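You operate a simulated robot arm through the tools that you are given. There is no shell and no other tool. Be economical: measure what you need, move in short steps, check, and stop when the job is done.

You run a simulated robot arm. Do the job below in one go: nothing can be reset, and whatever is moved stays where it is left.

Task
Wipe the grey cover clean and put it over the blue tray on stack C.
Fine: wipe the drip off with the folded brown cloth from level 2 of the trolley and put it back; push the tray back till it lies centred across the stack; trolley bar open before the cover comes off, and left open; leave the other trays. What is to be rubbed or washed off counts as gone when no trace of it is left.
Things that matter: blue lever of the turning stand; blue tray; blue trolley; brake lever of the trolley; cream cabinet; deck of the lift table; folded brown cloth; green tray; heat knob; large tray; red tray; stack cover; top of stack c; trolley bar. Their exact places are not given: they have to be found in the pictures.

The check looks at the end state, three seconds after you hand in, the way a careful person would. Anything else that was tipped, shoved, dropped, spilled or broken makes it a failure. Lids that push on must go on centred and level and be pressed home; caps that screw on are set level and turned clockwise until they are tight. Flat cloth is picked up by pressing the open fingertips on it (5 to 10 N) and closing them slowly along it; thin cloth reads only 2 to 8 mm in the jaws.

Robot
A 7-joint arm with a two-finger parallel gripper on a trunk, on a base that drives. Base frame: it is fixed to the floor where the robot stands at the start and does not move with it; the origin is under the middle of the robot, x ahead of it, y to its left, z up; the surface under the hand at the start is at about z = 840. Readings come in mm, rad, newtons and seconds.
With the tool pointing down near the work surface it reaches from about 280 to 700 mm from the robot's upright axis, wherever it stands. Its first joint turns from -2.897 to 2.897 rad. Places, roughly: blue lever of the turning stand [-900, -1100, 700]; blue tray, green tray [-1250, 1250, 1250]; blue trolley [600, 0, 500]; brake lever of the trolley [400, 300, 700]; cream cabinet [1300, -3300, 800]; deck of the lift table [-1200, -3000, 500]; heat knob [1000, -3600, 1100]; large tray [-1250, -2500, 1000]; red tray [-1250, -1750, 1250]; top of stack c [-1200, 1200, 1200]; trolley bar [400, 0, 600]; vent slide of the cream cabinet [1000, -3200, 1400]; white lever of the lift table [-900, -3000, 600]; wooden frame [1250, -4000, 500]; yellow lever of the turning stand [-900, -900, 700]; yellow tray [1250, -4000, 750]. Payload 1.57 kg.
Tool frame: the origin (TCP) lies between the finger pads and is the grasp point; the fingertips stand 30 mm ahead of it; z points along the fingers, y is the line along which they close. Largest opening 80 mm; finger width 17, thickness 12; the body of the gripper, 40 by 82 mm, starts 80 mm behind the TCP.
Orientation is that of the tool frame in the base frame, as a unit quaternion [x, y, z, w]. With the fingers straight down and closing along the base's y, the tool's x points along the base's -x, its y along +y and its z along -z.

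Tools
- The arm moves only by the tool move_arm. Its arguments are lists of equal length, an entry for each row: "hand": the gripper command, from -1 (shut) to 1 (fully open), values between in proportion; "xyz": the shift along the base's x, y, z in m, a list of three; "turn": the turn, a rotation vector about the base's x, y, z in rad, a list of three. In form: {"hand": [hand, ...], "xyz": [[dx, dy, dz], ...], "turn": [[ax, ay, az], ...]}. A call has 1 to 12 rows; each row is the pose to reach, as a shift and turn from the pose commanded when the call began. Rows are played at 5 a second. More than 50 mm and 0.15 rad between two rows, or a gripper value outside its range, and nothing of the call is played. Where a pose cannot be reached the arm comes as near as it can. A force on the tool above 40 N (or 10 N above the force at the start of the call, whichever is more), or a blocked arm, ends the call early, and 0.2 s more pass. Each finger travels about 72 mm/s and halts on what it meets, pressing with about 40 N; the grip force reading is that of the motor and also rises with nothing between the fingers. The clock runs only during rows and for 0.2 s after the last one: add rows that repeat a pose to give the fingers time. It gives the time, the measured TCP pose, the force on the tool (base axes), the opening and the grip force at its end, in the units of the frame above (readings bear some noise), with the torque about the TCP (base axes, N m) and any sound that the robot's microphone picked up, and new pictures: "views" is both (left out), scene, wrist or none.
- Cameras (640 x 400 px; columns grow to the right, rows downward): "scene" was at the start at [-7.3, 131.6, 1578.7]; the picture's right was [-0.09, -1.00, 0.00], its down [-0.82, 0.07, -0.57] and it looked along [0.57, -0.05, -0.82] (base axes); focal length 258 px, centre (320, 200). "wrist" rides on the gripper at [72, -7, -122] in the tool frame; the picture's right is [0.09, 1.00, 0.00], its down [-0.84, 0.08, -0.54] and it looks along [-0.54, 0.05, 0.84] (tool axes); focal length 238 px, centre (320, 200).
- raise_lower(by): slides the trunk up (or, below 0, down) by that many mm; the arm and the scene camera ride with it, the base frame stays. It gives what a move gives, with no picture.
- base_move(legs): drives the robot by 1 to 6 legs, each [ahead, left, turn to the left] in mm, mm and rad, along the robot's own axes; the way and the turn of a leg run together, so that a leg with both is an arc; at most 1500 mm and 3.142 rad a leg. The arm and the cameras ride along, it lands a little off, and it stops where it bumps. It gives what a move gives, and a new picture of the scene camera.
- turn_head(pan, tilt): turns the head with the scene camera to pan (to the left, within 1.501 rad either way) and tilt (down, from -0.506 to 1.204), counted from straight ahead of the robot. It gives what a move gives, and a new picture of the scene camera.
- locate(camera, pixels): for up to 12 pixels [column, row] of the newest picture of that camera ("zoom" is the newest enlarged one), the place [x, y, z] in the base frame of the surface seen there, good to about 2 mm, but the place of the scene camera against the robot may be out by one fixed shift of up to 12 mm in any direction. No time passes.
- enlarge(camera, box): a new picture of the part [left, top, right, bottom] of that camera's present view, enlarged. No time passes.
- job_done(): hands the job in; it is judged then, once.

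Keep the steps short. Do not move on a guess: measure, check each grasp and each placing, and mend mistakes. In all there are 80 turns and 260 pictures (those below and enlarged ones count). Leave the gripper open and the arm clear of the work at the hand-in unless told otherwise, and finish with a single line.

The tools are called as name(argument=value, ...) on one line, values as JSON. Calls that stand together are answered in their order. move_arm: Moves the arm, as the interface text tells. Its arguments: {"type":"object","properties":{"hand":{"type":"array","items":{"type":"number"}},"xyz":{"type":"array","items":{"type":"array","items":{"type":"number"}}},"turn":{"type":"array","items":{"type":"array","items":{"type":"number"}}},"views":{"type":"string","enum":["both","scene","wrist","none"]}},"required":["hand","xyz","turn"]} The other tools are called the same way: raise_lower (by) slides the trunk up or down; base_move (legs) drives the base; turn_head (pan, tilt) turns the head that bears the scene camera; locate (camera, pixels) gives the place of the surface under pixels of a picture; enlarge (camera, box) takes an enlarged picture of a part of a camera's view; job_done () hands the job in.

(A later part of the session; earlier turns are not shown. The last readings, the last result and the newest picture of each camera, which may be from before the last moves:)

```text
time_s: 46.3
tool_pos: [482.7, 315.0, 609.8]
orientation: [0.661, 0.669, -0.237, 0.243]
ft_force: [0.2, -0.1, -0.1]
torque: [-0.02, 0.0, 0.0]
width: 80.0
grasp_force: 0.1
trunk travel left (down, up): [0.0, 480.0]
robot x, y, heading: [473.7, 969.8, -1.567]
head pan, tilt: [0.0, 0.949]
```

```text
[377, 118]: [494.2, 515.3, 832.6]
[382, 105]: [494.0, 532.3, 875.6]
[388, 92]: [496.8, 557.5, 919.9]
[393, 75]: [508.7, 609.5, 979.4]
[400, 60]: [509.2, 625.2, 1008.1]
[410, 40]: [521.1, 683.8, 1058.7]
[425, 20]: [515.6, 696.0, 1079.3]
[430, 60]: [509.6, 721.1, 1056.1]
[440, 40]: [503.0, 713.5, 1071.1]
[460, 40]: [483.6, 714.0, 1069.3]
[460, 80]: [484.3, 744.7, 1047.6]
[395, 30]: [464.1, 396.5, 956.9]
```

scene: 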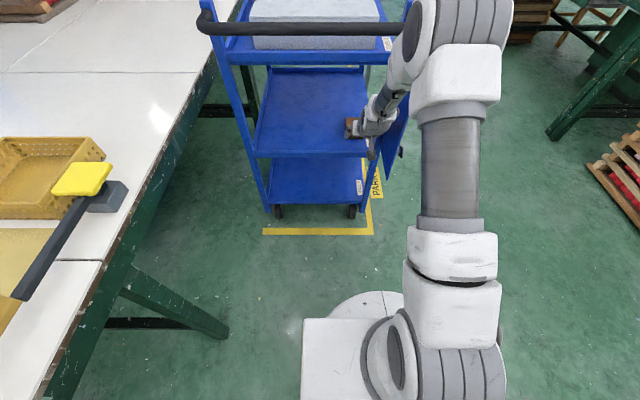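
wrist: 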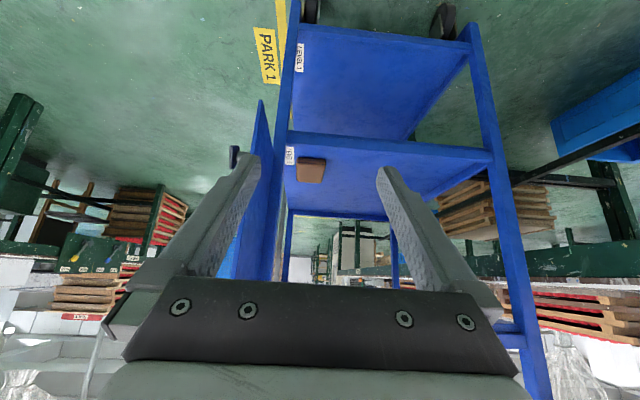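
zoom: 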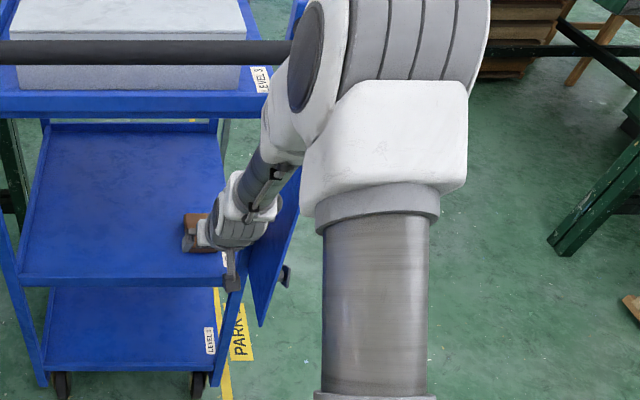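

Still too near the tube. Better: roll the tool half a turn so its camera is on top; then a shallow 30° tilt keeps the wrist low and the forearm well outside the tube. I retract and back off first, then roll.

base_move(legs=[[-200, 0, 0]])

move_arm(hand=[1, 1, 1, 1, 1, 1, 1, 1, 1, 1, 1, 1], xyz=[[0, 0.02, 0.01], [0, 0.04, 0.02], [0, 0.06, 0.03], [0, 0.08, 0.04], [0, 0.08, 0.04], [0, 0.08, 0.04], [0, 0.08, 0.04], [0, 0.08, 0.04], [0, 0.08, 0.04], [0, 0.08, 0.04], [0, 0.08, 0.04], [0, 0.08, 0.04]], turn=[[0, 0.09, 0.107], [0, 0.18, 0.2145], [0, 0.27, 0.322], [0, 0.36, 0.429], [0, 0.45, 0.536], [0, 0.54, 0.643], [0, 0.63, 0.751], [0, 0.72, 0.858], [0, 0.81, 0.965], [0, 0.9, 1.072], [0, 0.95, 1.132], [0, 1.01, 1.203]])

```text
time_s: 48.2
tool_pos: [482.8, 516.7, 611.0]
orientation: [0.661, 0.669, -0.237, 0.244]
ft_force: [0.0, -0.3, -0.1]
torque: [0.01, -0.02, -0.05]
width: 80.0
grasp_force: 0.1
trunk travel left (down, up): [0.0, 480.0]
robot x, y, heading: [475.6, 1166.8, -1.567]
head pan, tilt: [0.0, 0.949]
```

scene: 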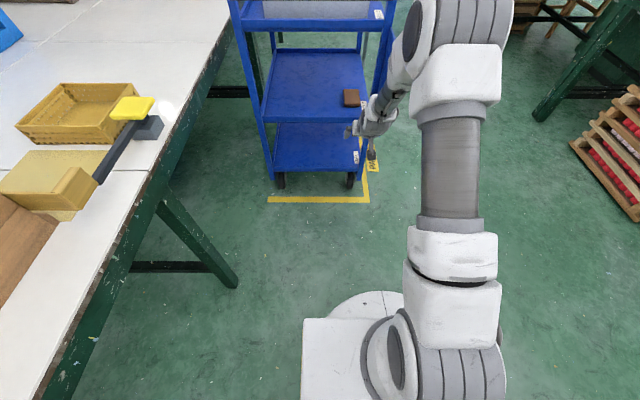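

```text
time_s: 50.8
tool_pos: [484.0, 597.1, 650.8]
orientation: [-0.004, 0.941, -0.337, -0.004]
ft_force: [-1.2, 0.7, 0.7]
torque: [0.0, -0.05, 0.0]
width: 79.8
grasp_force: 0.0
trunk travel left (down, up): [0.0, 480.0]
robot x, y, heading: [473.8, 1174.8, -1.568]
head pan, tilt: [0.0, 0.949]
```

scene: 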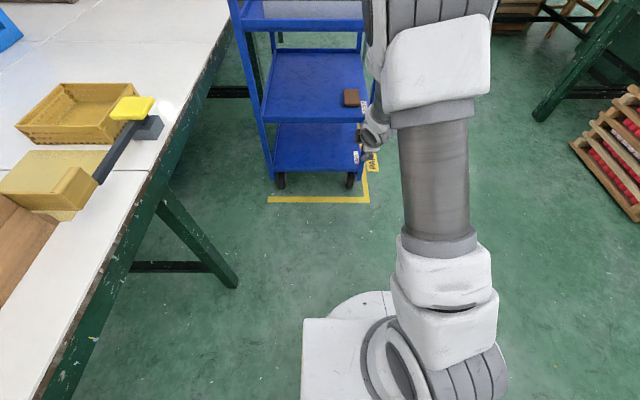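
wrist: 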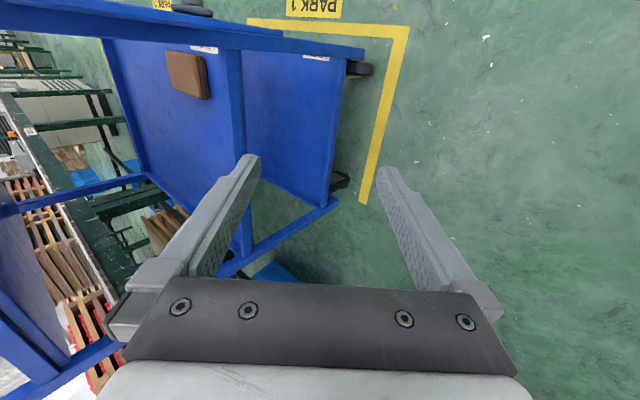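

The roll is tracked well (90° so far). I continue the other 90°.

move_arm(hand=[1, 1, 1, 1, 1, 1, 1, 1, 1, 1, 1], xyz=[[0, 0, 0], [0, 0, 0], [0, 0, 0], [0, 0, 0], [0, 0, 0], [0, 0, 0], [0, 0, 0], [0, 0, 0], [0, 0, 0], [0, 0, 0], [0, 0, 0]], turn=[[0, 0.09, 0.107], [0, 0.18, 0.2145], [0, 0.27, 0.322], [0, 0.36, 0.429], [0, 0.45, 0.536], [0, 0.54, 0.643], [0, 0.63, 0.751], [0, 0.72, 0.858], [0, 0.81, 0.965], [0, 0.9, 1.072], [0, 0.99, 1.179]], views="none")

move_arm(hand=[1, 1, 1], xyz=[[0, 0, 0], [0, 0, 0], [0, 0, 0]], turn=[[-0.12, 0, 0], [-0.24, 0, 0], [-0.35, 0, 0]])

```text
time_s: 53.2
tool_pos: [484.1, 597.1, 649.1]
orientation: [-0.655, 0.673, -0.241, -0.245]
ft_force: [0.3, 0.2, -0.3]
torque: [-0.04, 0.03, 0.01]
width: 80.1
grasp_force: 0.1
trunk travel left (down, up): [0.0, 480.0]
robot x, y, heading: [472.7, 1171.0, -1.571]
head pan, tilt: [0.0, 0.949]
```

```text
time_s: 54.0
tool_pos: [482.5, 595.6, 650.6]
orientation: [-0.601, 0.62, -0.356, -0.357]
ft_force: [-0.2, 0.6, 0.3]
torque: [0.02, -0.01, 0.0]
width: 79.8
grasp_force: 0.1
trunk travel left (down, up): [0.0, 480.0]
robot x, y, heading: [471.8, 1171.5, -1.568]
head pan, tilt: [0.0, 0.949]
```

scene: 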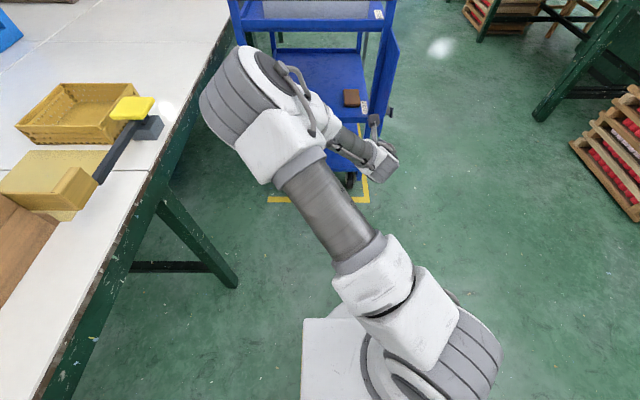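
wrist: 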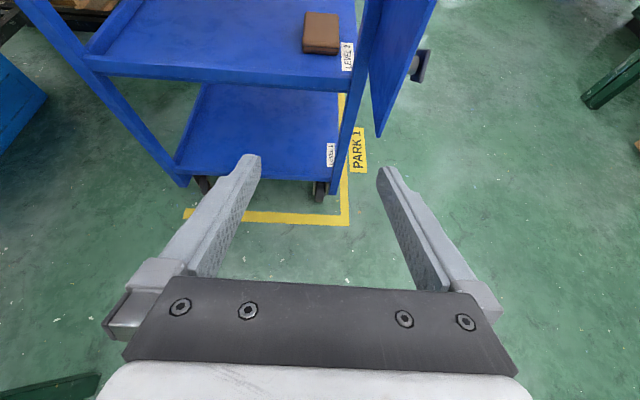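

Camera is on top now, tilt 30°. I straighten the small yaw, lower to z≈600 and drive forward 190 mm, then check arm clearance.

move_arm(hand=[1, 1, 1], xyz=[[0, 0, -0.02], [0, 0, -0.04], [-0.002, 0, -0.055]], turn=[[0, 0, 0.012], [0, 0, 0.024], [0, 0, 0.024]], views="none")

base_move(legs=[[190, 0, 0]])

locate(camera="scene", pixels=[[220, 60], [245, 60], [275, 70], [300, 80], [320, 115], [350, 145], [380, 165], [260, 140], [300, 170], [290, 100], [240, 110], [330, 130]])

enlarge(camera="wrist", box=[160, 0, 480, 200])

```text
time_s: 54.8
tool_pos: [480.8, 594.6, 593.7]
orientation: [-0.609, 0.613, -0.36, -0.351]
ft_force: [0.8, -1.3, 0.4]
torque: [0.01, -0.02, 0.0]
width: 80.2
grasp_force: 0.1
trunk travel left (down, up): [0.0, 480.0]
robot x, y, heading: [479.4, 1171.8, -1.568]
head pan, tilt: [0.0, 0.949]
```

```text
time_s: 56.7
tool_pos: [484.9, 406.7, 593.2]
orientation: [-0.61, 0.612, -0.361, -0.351]
ft_force: [-0.9, 0.5, -0.6]
torque: [-0.04, 0.06, -0.01]
width: 80.0
grasp_force: 0.2
trunk travel left (down, up): [0.0, 480.0]
robot x, y, heading: [475.1, 986.1, -1.565]
head pan, tilt: [0.0, 0.949]
```

scene: 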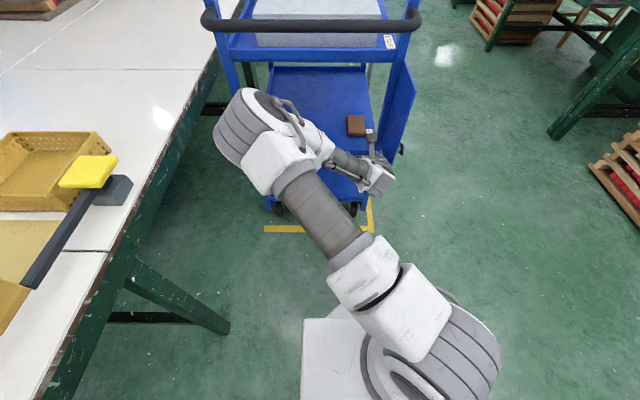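

```text
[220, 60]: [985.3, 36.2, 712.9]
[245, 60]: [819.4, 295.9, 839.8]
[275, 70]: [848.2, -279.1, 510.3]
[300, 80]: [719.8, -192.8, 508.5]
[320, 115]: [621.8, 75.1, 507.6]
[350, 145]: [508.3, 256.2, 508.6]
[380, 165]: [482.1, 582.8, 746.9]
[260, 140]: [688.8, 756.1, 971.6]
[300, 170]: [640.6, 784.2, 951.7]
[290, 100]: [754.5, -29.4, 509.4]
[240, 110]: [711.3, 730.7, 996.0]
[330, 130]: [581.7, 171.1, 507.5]
```

```text
2.00 times, centred on (320, 100) of wrist
```

zoom: 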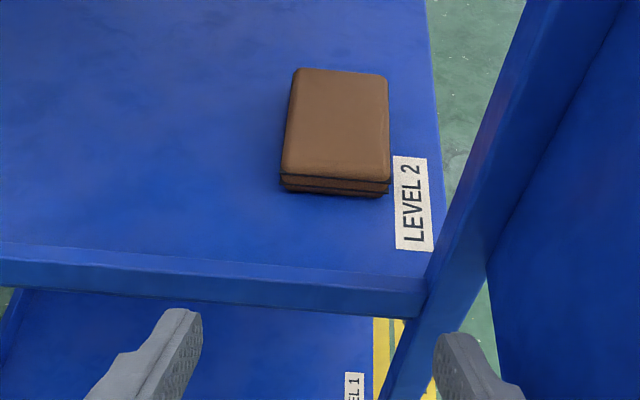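

locate(camera="zoom", pixels=[[295, 75], [383, 80], [284, 170], [388, 178], [335, 130], [336, 183], [250, 270], [425, 290], [440, 270], [455, 200], [470, 310], [520, 300]])

```text
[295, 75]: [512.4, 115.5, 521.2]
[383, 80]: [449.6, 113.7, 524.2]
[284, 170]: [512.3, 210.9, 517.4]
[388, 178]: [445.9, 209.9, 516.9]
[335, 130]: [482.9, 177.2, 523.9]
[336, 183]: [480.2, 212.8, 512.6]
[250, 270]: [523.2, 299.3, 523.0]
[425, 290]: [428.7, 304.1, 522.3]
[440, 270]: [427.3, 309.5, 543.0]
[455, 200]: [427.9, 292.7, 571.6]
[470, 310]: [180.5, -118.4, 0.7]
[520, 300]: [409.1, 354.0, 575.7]
```

Post inner face is at x≈428, so I enter with the hand offset to x≈498 and shift over to x≈480.5 once past the post; no descent onto the cloth yet.

move_arm(hand=[1, 1, 1, 1, 1, 1, 1, 1, 1], xyz=[[0.012, -0.04, 0], [0.014, -0.08, 0], [0.014, -0.12, 0], [0.014, -0.16, 0], [0.014, -0.195, 0], [0.012, -0.22, -0.01], [0.004, -0.232, -0.02], [-0.0045, -0.232, -0.025], [-0.0045, -0.232, -0.025]], turn=[[0, 0, 0], [0, 0, 0], [0, 0, 0], [0, 0, 0], [0, 0, 0], [0, 0, 0], [0, 0, 0], [0, 0, 0], [0, 0, 0]])

locate(camera="wrist", pixels=[[320, 140], [300, 160], [340, 160], [280, 150], [360, 150], [320, 180]])

```text
time_s: 58.7
tool_pos: [479.8, 175.0, 569.9]
orientation: [-0.611, 0.612, -0.361, -0.35]
ft_force: [0.9, 0.1, 0.3]
torque: [0.0, 0.0, 0.0]
width: 80.1
grasp_force: 0.1
trunk travel left (down, up): [0.0, 480.0]
robot x, y, heading: [475.0, 983.9, -1.564]
head pan, tilt: [0.0, 0.949]
```

scene: 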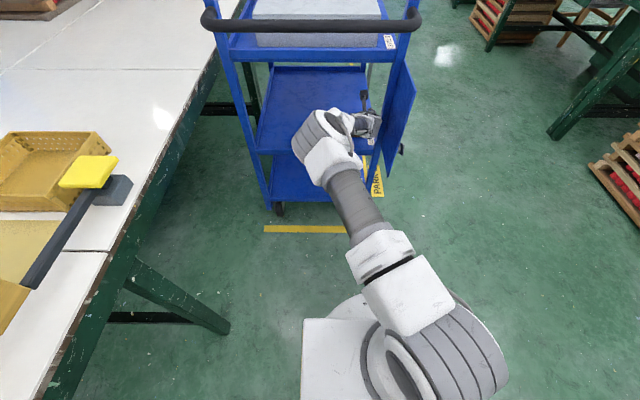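
wrist: 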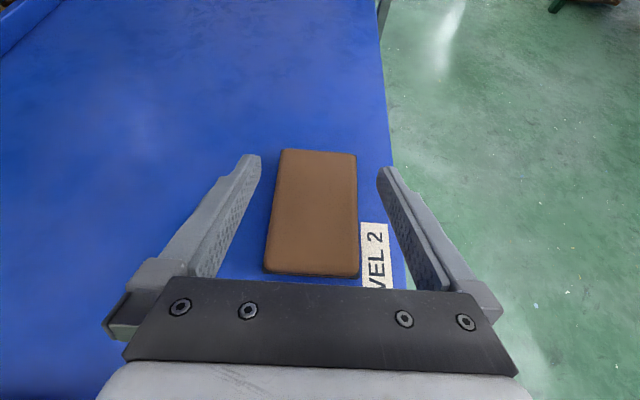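

```text
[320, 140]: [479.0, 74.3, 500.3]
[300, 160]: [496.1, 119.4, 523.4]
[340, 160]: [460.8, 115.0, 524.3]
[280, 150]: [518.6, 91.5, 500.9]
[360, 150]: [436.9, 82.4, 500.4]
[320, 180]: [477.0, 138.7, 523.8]
```

The cloth is centred between the fingers. I descend to z≈527 and close slowly.

move_arm(hand=[1, 1, 1, 1], xyz=[[0, 0, -0.015], [0, 0, -0.03], [0, 0, -0.04], [0, 0, -0.043]], turn=[[0, 0, 0], [0, 0, 0], [0, 0, 0], [0, 0, 0]], views="wrist")

move_arm(hand=[0.8, 0.6, 0.5, 0.4, 0.4], xyz=[[0, 0, 0], [0, 0, 0], [0, 0, 0], [0, 0, 0], [0, 0, 0]], turn=[[0, 0, 0], [0, 0, 0], [0, 0, 0], [0, 0, 0], [0, 0, 0]], views="wrist")

```text
time_s: 59.7
tool_pos: [480.9, 173.9, 527.1]
orientation: [-0.61, 0.612, -0.361, -0.351]
ft_force: [-0.1, -0.3, -0.6]
torque: [0.01, -0.02, -0.02]
width: 79.8
grasp_force: 0.1
trunk travel left (down, up): [0.0, 480.0]
robot x, y, heading: [477.3, 983.5, -1.563]
head pan, tilt: [0.0, 0.949]
```

wrist: 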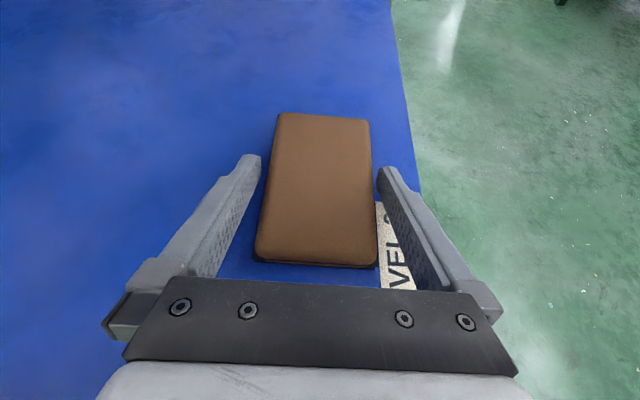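

```text
time_s: 60.9
tool_pos: [480.6, 173.4, 527.4]
orientation: [-0.611, 0.612, -0.36, -0.349]
ft_force: [-0.5, -0.1, 0.8]
torque: [0.04, -0.02, -0.01]
width: 69.1
grasp_force: 39.9
trunk travel left (down, up): [0.0, 480.0]
robot x, y, heading: [475.1, 983.3, -1.557]
head pan, tilt: [0.0, 0.949]
```

wrist: 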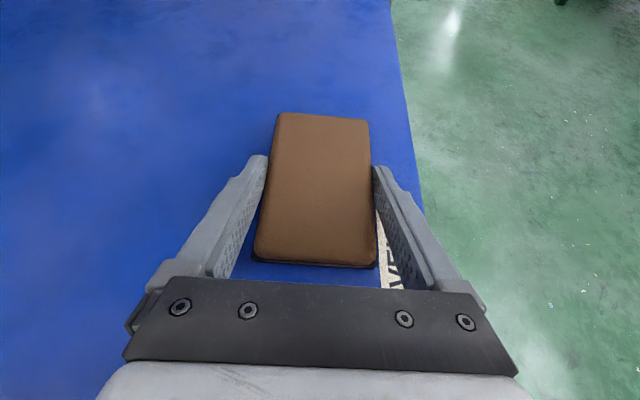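

The jaws stopped at 69 mm with 40 N: the cloth is held. I lift 15 mm and check.

move_arm(hand=[0.2, 0.2, 0.2, 0.2], xyz=[[0, 0, 0], [0, 0, 0.01], [0, 0, 0.025], [0, 0, 0.045]], turn=[[0, 0, 0], [0, 0, 0], [0, 0, 0], [0, 0, 0]], views="wrist")

locate(camera="wrist", pixels=[[320, 130], [320, 180], [320, 240], [280, 130], [360, 130], [400, 260]])

```text
time_s: 61.9
tool_pos: [481.2, 174.0, 571.2]
orientation: [-0.61, 0.613, -0.36, -0.35]
ft_force: [-0.4, -0.5, -0.8]
torque: [-0.02, -0.01, 0.01]
width: 69.1
grasp_force: 40.5
trunk travel left (down, up): [0.0, 480.0]
robot x, y, heading: [472.4, 981.9, -1.563]
head pan, tilt: [0.0, 0.949]
```

wrist: 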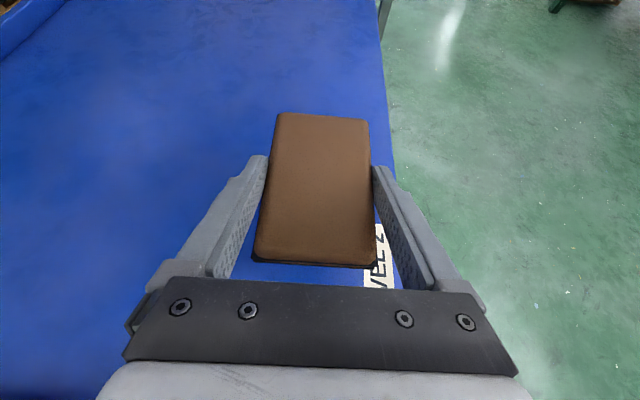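

```text
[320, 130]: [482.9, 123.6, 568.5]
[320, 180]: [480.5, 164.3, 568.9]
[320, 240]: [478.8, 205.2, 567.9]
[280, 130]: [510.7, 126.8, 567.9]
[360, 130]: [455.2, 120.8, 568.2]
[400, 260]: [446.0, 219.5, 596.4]
```

The cloth is held firmly. I withdraw along the same path.

move_arm(hand=[0.2, 0.2, 0.2, 0.2, 0.2, 0.2, 0.2], xyz=[[0.008, 0.0, 0.02], [0.012, 0.04, 0.024], [0.012, 0.08, 0.024], [0.012, 0.12, 0.024], [0.012, 0.16, 0.024], [0.012, 0.2, 0.024], [0.01, 0.235, 0.024]], turn=[[0, 0, 0], [0, 0, 0], [0, 0, 0], [0, 0, 0], [0, 0, 0], [0, 0, 0], [0, 0, 0]], views="none")

base_move(legs=[[-220, 0, 0]])

raise_lower(by=480)

turn_head(pan=-0.6, tilt=0.6)

```text
time_s: 63.5
tool_pos: [488.8, 408.7, 599.0]
orientation: [-0.611, 0.611, -0.361, -0.35]
ft_force: [0.3, -0.1, -0.9]
torque: [-0.03, 0.01, 0.03]
width: 69.2
grasp_force: 39.6
trunk travel left (down, up): [0.0, 480.0]
robot x, y, heading: [475.3, 979.4, -1.56]
head pan, tilt: [0.0, 0.949]
```

```text
time_s: 65.5
tool_pos: [489.2, 631.2, 598.9]
orientation: [0.612, -0.611, 0.361, 0.35]
ft_force: [0.0, 0.1, -0.9]
torque: [0.03, 0.0, 0.0]
width: 69.4
grasp_force: 40.3
trunk travel left (down, up): [0.0, 480.0]
robot x, y, heading: [470.3, 1206.9, -1.557]
head pan, tilt: [0.0, 0.949]
```

scene: 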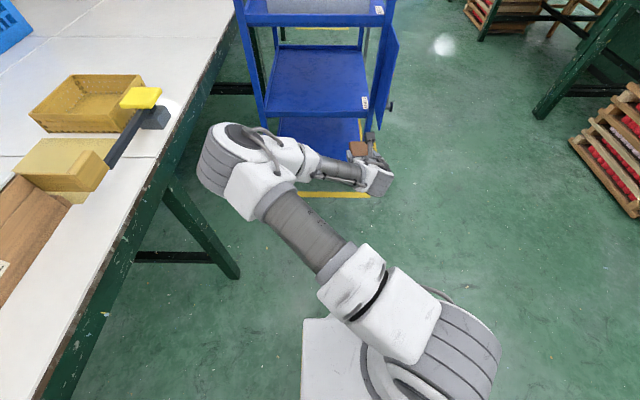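

```text
refused: 480 is not a number from -400 to 400
```

```text
time_s: 66.5
tool_pos: [488.5, 631.4, 598.1]
orientation: [0.611, -0.611, 0.362, 0.35]
ft_force: [-0.1, -0.3, -0.4]
torque: [0.01, 0.01, 0.02]
width: 69.2
grasp_force: 40.6
trunk travel left (down, up): [0.0, 480.0]
robot x, y, heading: [472.4, 1205.0, -1.56]
head pan, tilt: [-0.6, 0.6]
```

scene: 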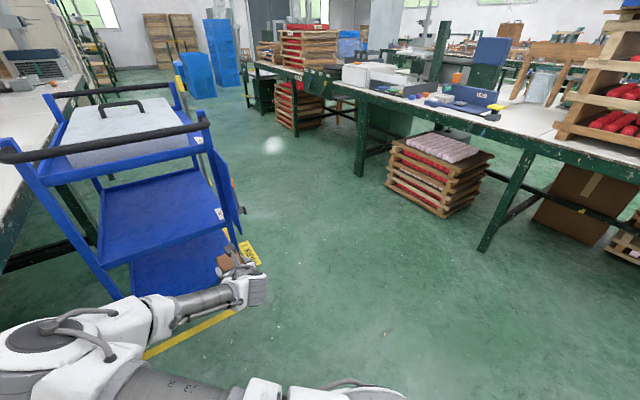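

I raise the trunk in two steps and check how much floor is free toward -x.

raise_lower(by=400)

locate(camera="scene", pixels=[[385, 180], [430, 200], [480, 250], [360, 175], [495, 225], [420, 120], [300, 130], [560, 160]])

raise_lower(by=50)

```text
time_s: 70.4
tool_pos: [489.7, 630.9, 999.7]
orientation: [-0.611, 0.611, -0.361, -0.35]
ft_force: [-0.6, 0.0, -0.5]
torque: [-0.01, -0.01, 0.0]
width: 68.9
grasp_force: 39.9
trunk travel left (down, up): [-400.0, 80.0]
robot x, y, heading: [474.6, 1206.5, -1.558]
head pan, tilt: [-0.6, 0.6]
```

```text
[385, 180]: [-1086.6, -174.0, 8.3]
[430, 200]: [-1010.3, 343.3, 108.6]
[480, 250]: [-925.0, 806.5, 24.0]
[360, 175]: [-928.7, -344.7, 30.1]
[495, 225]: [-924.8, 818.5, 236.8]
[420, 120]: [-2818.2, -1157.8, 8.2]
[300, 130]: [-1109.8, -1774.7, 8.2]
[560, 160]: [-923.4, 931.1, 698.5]
```

```text
time_s: 71.3
tool_pos: [488.6, 631.1, 1048.7]
orientation: [0.611, -0.611, 0.362, 0.35]
ft_force: [-0.3, -0.3, 0.4]
torque: [0.04, 0.01, 0.0]
width: 69.1
grasp_force: 40.4
trunk travel left (down, up): [-450.0, 30.0]
robot x, y, heading: [476.7, 1210.5, -1.556]
head pan, tilt: [-0.6, 0.6]
```

The other table's edge is at x≈-920, so the aisle is wide. I drive round to the trolley's front.

base_move(legs=[[0, -745, -0.015], [1330, 0, 0], [0, 0, 1.571]])

turn_head(pan=0.0, tilt=0.8)

```text
time_s: 91.1
tool_pos: [320.6, -159.0, 1048.6]
orientation: [0.864, -0.005, 0.503, -0.005]
ft_force: [-0.2, 0.0, -1.2]
torque: [0.0, 0.03, 0.02]
width: 68.9
grasp_force: 39.9
trunk travel left (down, up): [-450.0, 30.0]
robot x, y, heading: [-251.4, -168.1, -0.004]
head pan, tilt: [-0.6, 0.6]
```

scene: 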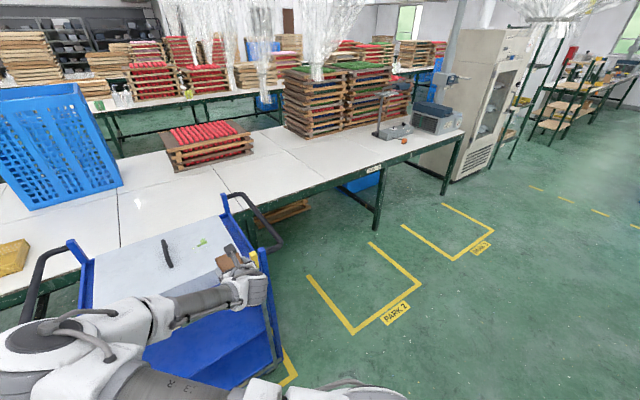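

```text
time_s: 92.1
tool_pos: [320.4, -157.5, 1048.0]
orientation: [0.864, -0.005, 0.503, -0.005]
ft_force: [0.5, -0.7, 0.0]
torque: [0.03, 0.04, 0.02]
width: 68.8
grasp_force: 40.2
trunk travel left (down, up): [-450.0, 30.0]
robot x, y, heading: [-252.9, -166.3, 0.002]
head pan, tilt: [0.0, 0.799]
```

scene: 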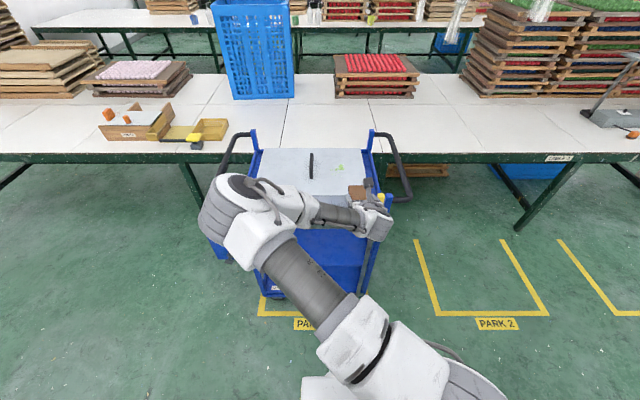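

I drive forward 220 mm with the cloth above the cover and look at the drip.

base_move(legs=[[220, 30, 0]])

enlarge(camera="wrist", box=[0, 0, 640, 400])

enlarge(camera="scene", box=[240, 110, 420, 220])

```text
time_s: 94.1
tool_pos: [540.1, -130.3, 1049.7]
orientation: [0.864, -0.007, 0.503, -0.004]
ft_force: [0.2, -0.9, -0.3]
torque: [-0.01, 0.03, 0.0]
width: 69.0
grasp_force: 39.8
trunk travel left (down, up): [-450.0, 30.0]
robot x, y, heading: [-36.4, -138.7, -0.005]
head pan, tilt: [0.0, 0.799]
```

scene: 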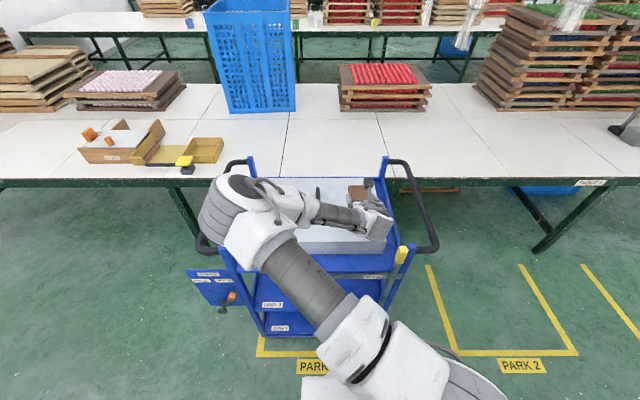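

```text
1.00 times, centred on (320, 200) of wrist (not enlarged: the box is as wide or as high as the picture)
```

zoom: 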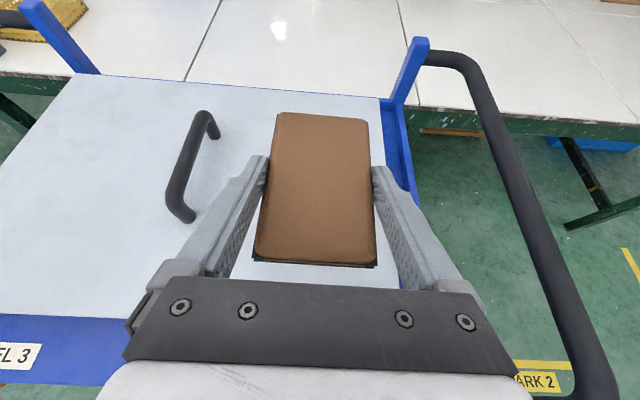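

```text
3.56 times, centred on (330, 165) of scene
```

zoom: 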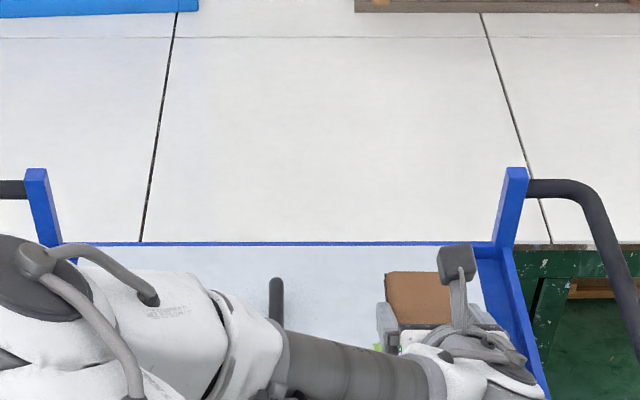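

The drip is around (638,-120), cover top z≈919.5. The cloth bottom is 27 mm below the TCP. I move over the drip and descend to just above contact.

move_arm(hand=[0.2, 0.2, 0.2, 0.2, 0.2], xyz=[[0.04, 0.005, -0.02], [0.075, 0.01, -0.045], [0.075, 0.01, -0.07], [0.075, 0.01, -0.09], [0.075, 0.01, -0.098]], turn=[[0, 0, 0], [0, 0, 0], [0, 0, 0], [0, 0, 0], [0, 0, 0]], views="wrist")

move_arm(hand=[0.2, 0.2, 0.2, 0.2], xyz=[[0, 0, -0.002], [0, 0, -0.004], [0, 0, -0.006], [0, 0, -0.006]], turn=[[0, 0, 0], [0, 0, 0], [0, 0, 0], [0, 0, 0]], views="none")

```text
time_s: 95.3
tool_pos: [614.4, -118.8, 948.4]
orientation: [0.864, -0.007, 0.504, -0.004]
ft_force: [0.1, 0.4, -0.2]
torque: [0.02, 0.0, 0.0]
width: 69.0
grasp_force: 39.9
trunk travel left (down, up): [-450.0, 30.0]
robot x, y, heading: [-32.9, -140.6, -0.001]
head pan, tilt: [0.0, 0.799]
```

wrist: 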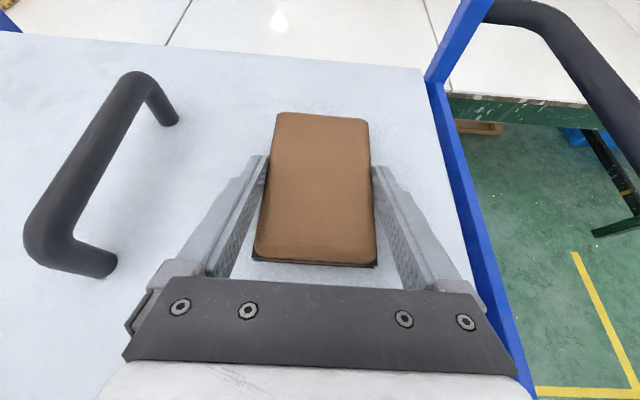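

```text
time_s: 96.3
tool_pos: [615.5, -119.9, 945.3]
orientation: [0.864, -0.006, 0.504, -0.005]
ft_force: [-2.1, 0.4, 7.7]
torque: [-0.27, 0.1, -0.02]
width: 68.8
grasp_force: 40.3
trunk travel left (down, up): [-450.0, 30.0]
robot x, y, heading: [-35.2, -133.0, -0.003]
head pan, tilt: [0.0, 0.799]
```

Contact at about 8 N. I wipe with strokes along x at several y offsets.

move_arm(hand=[0.2, 0.2, 0.2, 0.2, 0.2, 0.2, 0.2, 0.2, 0.2, 0.2, 0.2, 0.2], xyz=[[0.02, 0, 0], [0.04, 0, 0], [0.02, 0, 0], [0, 0, 0], [-0.02, 0, 0], [-0.035, 0, 0], [-0.02, 0.015, 0], [0, 0.02, 0], [0.03, 0.02, 0], [0.01, 0.02, 0], [-0.02, 0.02, 0], [-0.035, 0.02, 0]], turn=[[0, 0, 0], [0, 0, 0], [0, 0, 0], [0, 0, 0], [0, 0, 0], [0, 0, 0], [0, 0, 0], [0, 0, 0], [0, 0, 0], [0, 0, 0], [0, 0, 0], [0, 0, 0]], views="none")

move_arm(hand=[0.2, 0.2, 0.2, 0.2, 0.2, 0.2, 0.2, 0.2, 0.2, 0.2, 0.2, 0.2], xyz=[[0.015, -0.02, 0], [0.035, -0.035, 0], [0.055, -0.035, 0], [0.075, -0.035, 0], [0.05, -0.035, 0], [0.025, -0.035, 0], [0, -0.035, 0], [0.015, -0.02, 0], [0.035, 0, 0], [0.035, 0, 0.01], [0.0, 0, 0.05], [-0.05, 0, 0.08]], turn=[[0, 0, 0], [0, 0, 0], [0, 0, 0], [0, 0, 0], [0, 0, 0], [0, 0, 0], [0, 0, 0], [0, 0, 0], [0, 0, 0], [0, 0, 0], [0, 0, 0], [0, 0, 0]])

```text
time_s: 98.9
tool_pos: [581.2, -101.4, 946.1]
orientation: [0.864, -0.007, 0.503, -0.004]
ft_force: [-1.2, 0.4, -0.2]
torque: [-0.01, -0.04, -0.04]
width: 69.2
grasp_force: 39.6
trunk travel left (down, up): [-450.0, 30.0]
robot x, y, heading: [-33.7, -138.9, -0.006]
head pan, tilt: [0.0, 0.799]
```

```text
refused: row 11 steps farther than a row can; nothing moved
```

Contact got light at the end; I press 2 mm more and do the second set, then lift to look.

move_arm(hand=[0.2, 0.2, 0.2, 0.2, 0.2, 0.2, 0.2, 0.2, 0.2, 0.2, 0.2], xyz=[[0.015, 0, -0.002], [0.035, 0, -0.002], [0.065, 0, -0.002], [0.045, -0.02, -0.002], [0.02, -0.02, -0.002], [0, -0.02, -0.002], [0.02, -0.035, -0.002], [0.045, -0.035, -0.002], [0.07, -0.035, -0.002], [0.045, -0.035, -0.002], [0.02, -0.02, -0.002]], turn=[[0, 0, 0], [0, 0, 0], [0, 0, 0], [0, 0, 0], [0, 0, 0], [0, 0, 0], [0, 0, 0], [0, 0, 0], [0, 0, 0], [0, 0, 0], [0, 0, 0]], views="none")

move_arm(hand=[0.2, 0.2, 0.2, 0.2, 0.2, 0.2], xyz=[[0, 0, 0.02], [0, 0, 0.06], [-0.03, 0, 0.09], [-0.07, 0, 0.1], [-0.11, 0, 0.1], [-0.15, 0, 0.1]], turn=[[0, 0, 0], [0, 0, 0], [0, 0, 0], [0, 0, 0], [0, 0, 0], [0, 0, 0]])

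```text
time_s: 101.3
tool_pos: [599.6, -123.5, 945.5]
orientation: [0.864, -0.007, 0.504, -0.002]
ft_force: [4.1, -1.6, 23.4]
torque: [-0.86, 0.24, -0.02]
width: 68.7
grasp_force: 39.6
trunk travel left (down, up): [-450.0, 30.0]
robot x, y, heading: [-34.3, -136.5, -0.008]
head pan, tilt: [0.0, 0.799]
```

```text
time_s: 102.7
tool_pos: [449.4, -122.4, 1048.7]
orientation: [0.864, -0.006, 0.503, -0.004]
ft_force: [-0.5, 0.5, -0.8]
torque: [0.01, 0.03, -0.04]
width: 69.2
grasp_force: 40.3
trunk travel left (down, up): [-450.0, 30.0]
robot x, y, heading: [-37.7, -134.7, -0.001]
head pan, tilt: [0.0, 0.799]
```

scene: 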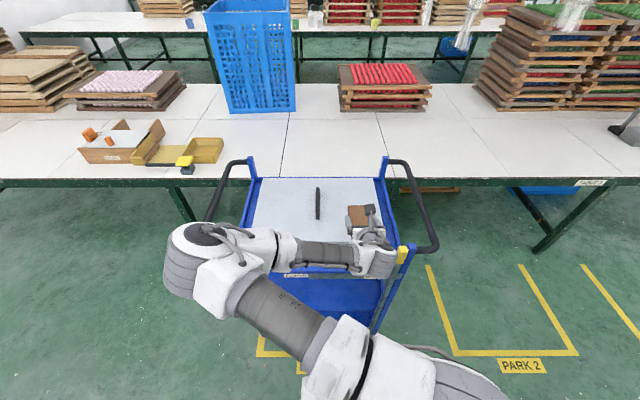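
wrist: 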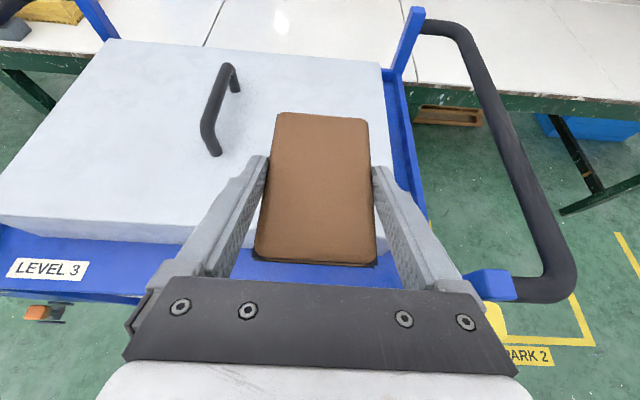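

enlarge(camera="scene", box=[250, 165, 400, 250])

locate(camera="zoom", pixels=[[400, 130], [450, 130], [420, 100], [450, 80], [400, 180], [500, 150]])

```text
4.27 times, centred on (325, 208) of scene
```

zoom: 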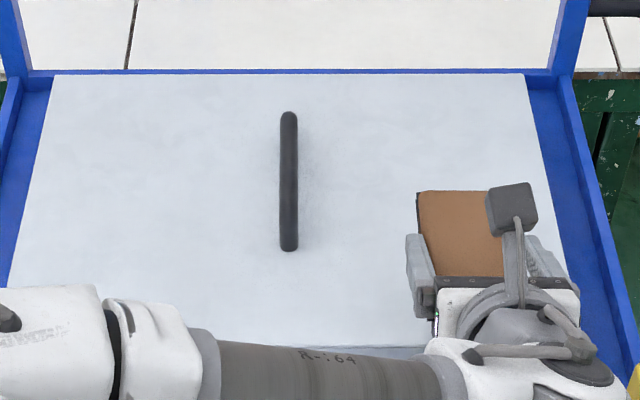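

```text
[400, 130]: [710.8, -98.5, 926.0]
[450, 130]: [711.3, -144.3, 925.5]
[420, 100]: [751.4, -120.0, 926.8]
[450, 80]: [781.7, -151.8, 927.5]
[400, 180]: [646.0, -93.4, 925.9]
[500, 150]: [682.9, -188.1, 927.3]
```

No green is seen so far, but the pad still hides part. I back off 200 mm and look again.

base_move(legs=[[-220, 0, 0]])

enlarge(camera="scene", box=[260, 130, 390, 215])

enlarge(camera="wrist", box=[160, 0, 480, 200])

```text
time_s: 104.8
tool_pos: [232.9, -118.8, 1046.8]
orientation: [0.864, -0.004, 0.503, -0.006]
ft_force: [-0.9, -0.9, -0.3]
torque: [0.01, 0.01, 0.03]
width: 69.2
grasp_force: 40.0
trunk travel left (down, up): [-450.0, 30.0]
robot x, y, heading: [-250.2, -136.7, 0.005]
head pan, tilt: [0.0, 0.799]
```

scene: 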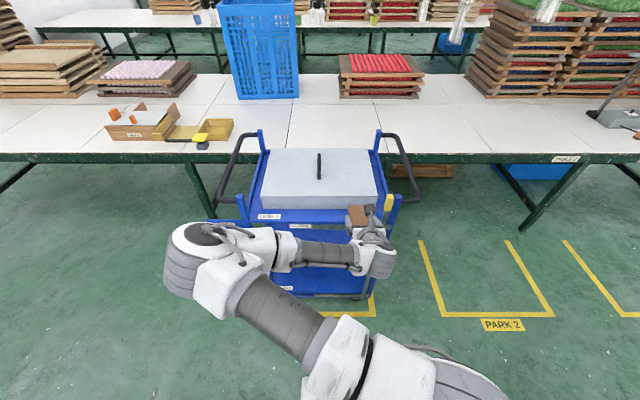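

```text
4.71 times, centred on (325, 172) of scene
```

zoom: 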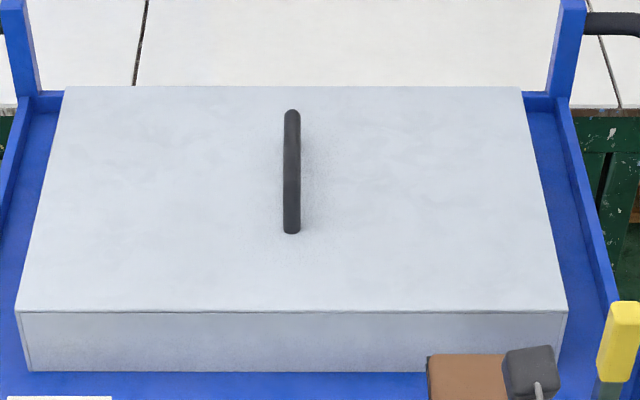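

```text
2.00 times, centred on (320, 100) of wrist
```

zoom: 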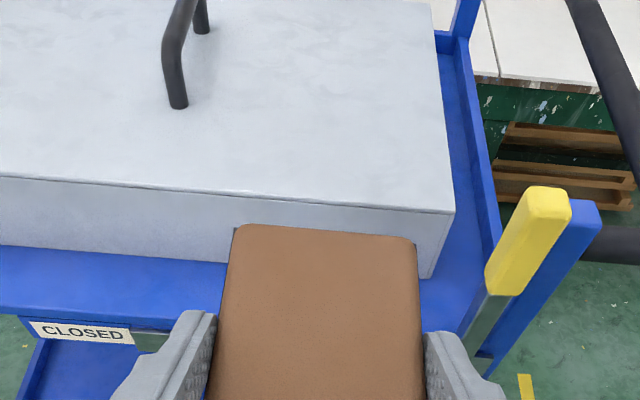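

The cover is clean, no trace left. I drive back round to the left side to return the cloth.

base_move(legs=[[0, 0, -1.576], [-1335, 0, 0], [0, 725, 0]])

raise_lower(by=-400)

raise_lower(by=-50)

```text
time_s: 124.3
tool_pos: [526.6, 690.5, 1048.3]
orientation: [-0.607, 0.615, -0.359, -0.353]
ft_force: [0.1, -0.7, -1.1]
torque: [0.0, -0.04, -0.01]
width: 69.1
grasp_force: 39.7
trunk travel left (down, up): [-450.0, 30.0]
robot x, y, heading: [510.6, 1174.2, -1.573]
head pan, tilt: [0.0, 0.799]
```

scene: 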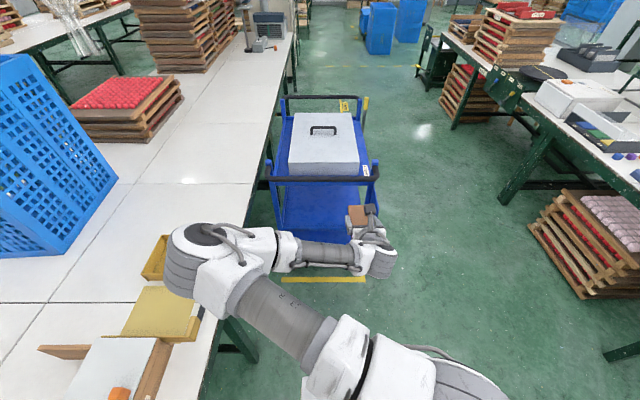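

```text
time_s: 128.1
tool_pos: [526.7, 688.7, 647.2]
orientation: [-0.607, 0.615, -0.359, -0.353]
ft_force: [-0.3, -0.8, -0.5]
torque: [0.03, -0.01, 0.02]
width: 69.0
grasp_force: 40.4
trunk travel left (down, up): [-50.0, 430.0]
robot x, y, heading: [510.6, 1179.2, -1.573]
head pan, tilt: [0.0, 0.799]
```

```text
time_s: 129.0
tool_pos: [527.0, 689.8, 597.7]
orientation: [-0.607, 0.615, -0.359, -0.352]
ft_force: [-0.5, -0.2, -0.6]
torque: [-0.02, 0.0, -0.01]
width: 69.0
grasp_force: 39.4
trunk travel left (down, up): [0.0, 480.0]
robot x, y, heading: [509.4, 1169.9, -1.575]
head pan, tilt: [0.0, 0.799]
```

I correct sideways and drive forward 190 mm.

base_move(legs=[[0, -33, 0], [188, 0, 0]])

enlarge(camera="wrist", box=[0, 0, 640, 400])

```text
time_s: 131.4
tool_pos: [492.1, 500.0, 597.2]
orientation: [-0.606, 0.616, -0.359, -0.353]
ft_force: [0.0, -1.0, -0.6]
torque: [0.0, 0.01, 0.0]
width: 69.2
grasp_force: 39.9
trunk travel left (down, up): [0.0, 480.0]
robot x, y, heading: [477.3, 983.6, -1.576]
head pan, tilt: [0.0, 0.799]
```

scene: 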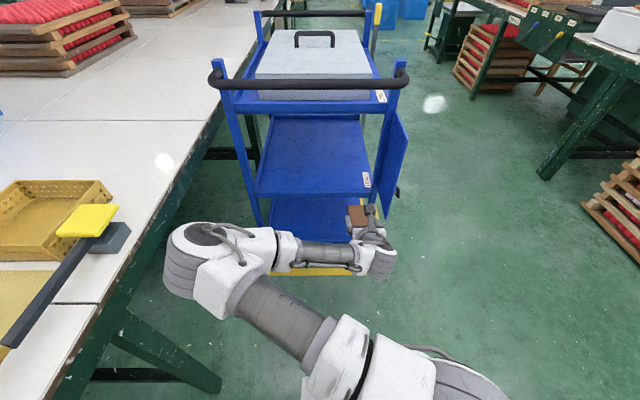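

```text
1.00 times, centred on (320, 200) of wrist (not enlarged: the box is as wide or as high as the picture)
```

zoom: 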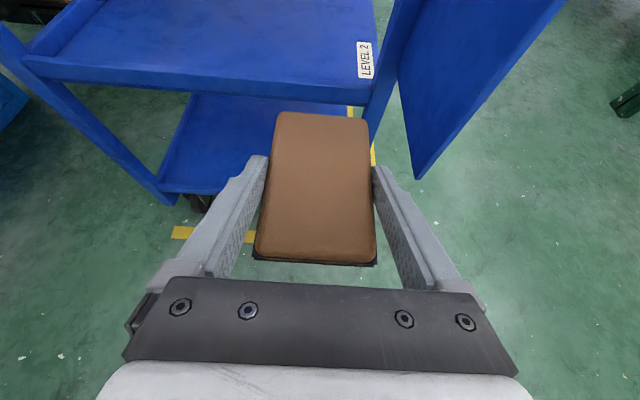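

I reach in over the rim, then shift to the old place (481,174).

move_arm(hand=[0.2, 0.2, 0.2, 0.2, 0.2, 0.2, 0.2, 0.2, 0.2, 0.2], xyz=[[0.003, -0.04, 0], [0.003, -0.08, 0], [0.003, -0.12, 0], [0.003, -0.16, 0], [0.003, -0.2, 0], [0.003, -0.24, 0], [0.003, -0.28, 0], [0.0, -0.31, -0.005], [-0.006, -0.326, -0.015], [-0.0115, -0.326, -0.03]], turn=[[0, 0, 0.005], [0, 0, 0.012], [0, 0, 0.012], [0, 0, 0.012], [0, 0, 0.012], [0, 0, 0.012], [0, 0, 0.012], [0, 0, 0.012], [0, 0, 0.012], [0, 0, 0.012]])

```text
time_s: 133.6
tool_pos: [479.8, 175.4, 569.4]
orientation: [-0.61, 0.612, -0.361, -0.351]
ft_force: [-0.1, 0.0, 0.4]
torque: [0.03, 0.04, -0.02]
width: 69.2
grasp_force: 39.6
trunk travel left (down, up): [0.0, 480.0]
robot x, y, heading: [474.2, 983.1, -1.581]
head pan, tilt: [0.0, 0.799]
```

scene: 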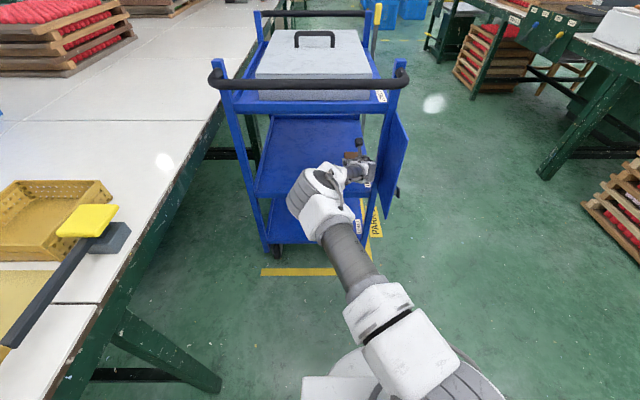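
wrist: 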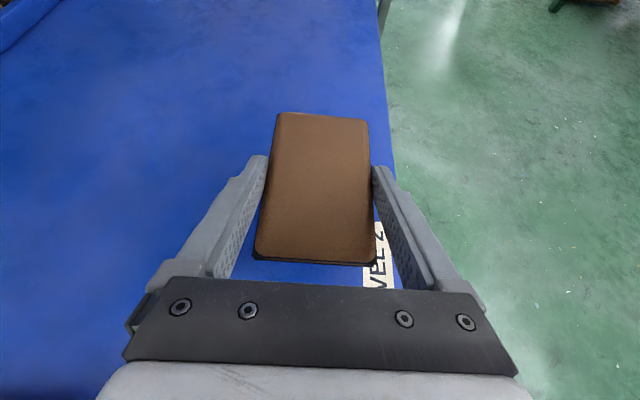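

I lower the cloth to the shelf, checking contact.

move_arm(hand=[0.2, 0.2, 0.2, 0.2, 0.2], xyz=[[0, 0, -0.015], [0, 0, -0.03], [0, 0, -0.038], [0, 0, -0.041], [0, 0, -0.043]], turn=[[0, 0, 0], [0, 0, 0], [0, 0, 0], [0, 0, 0], [0, 0, 0]], views="none")

move_arm(hand=[0.8, 1, 1, 1, 1, 1], xyz=[[0, 0, 0], [0, 0, 0], [0, 0, 0], [0, 0, 0.015], [0, 0, 0.035], [0.001, 0, 0.06]], turn=[[0, 0, 0], [0, 0, 0], [0, 0, 0], [0, 0, 0], [0, 0, 0], [0, 0, 0]], views="wrist")

locate(camera="wrist", pixels=[[300, 170], [340, 170], [320, 200], [320, 250]])

```text
time_s: 134.8
tool_pos: [479.7, 174.9, 528.5]
orientation: [-0.61, 0.611, -0.361, -0.352]
ft_force: [-3.0, 3.6, 14.6]
torque: [-0.01, 0.57, -0.15]
width: 68.9
grasp_force: 40.1
trunk travel left (down, up): [0.0, 480.0]
robot x, y, heading: [475.5, 982.6, -1.576]
head pan, tilt: [0.0, 0.799]
```

```text
time_s: 136.2
tool_pos: [480.8, 175.1, 582.8]
orientation: [0.612, -0.611, 0.361, 0.349]
ft_force: [-0.4, -0.4, 0.1]
torque: [-0.01, 0.0, 0.0]
width: 80.0
grasp_force: 0.1
trunk travel left (down, up): [0.0, 480.0]
robot x, y, heading: [480.1, 984.6, -1.578]
head pan, tilt: [0.0, 0.799]
```

wrist: 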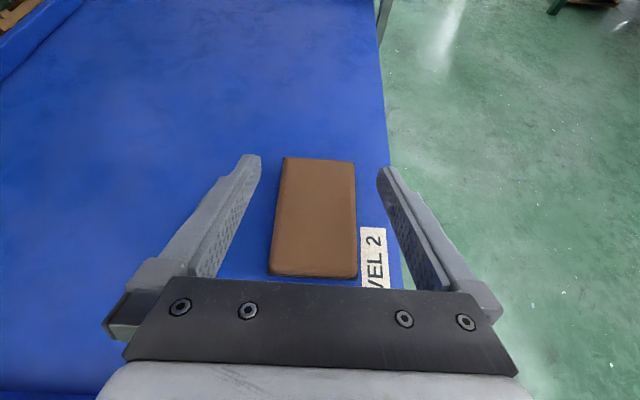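

```text
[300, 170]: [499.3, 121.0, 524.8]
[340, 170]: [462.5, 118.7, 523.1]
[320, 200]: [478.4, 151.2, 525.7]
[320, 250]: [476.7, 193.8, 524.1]
```

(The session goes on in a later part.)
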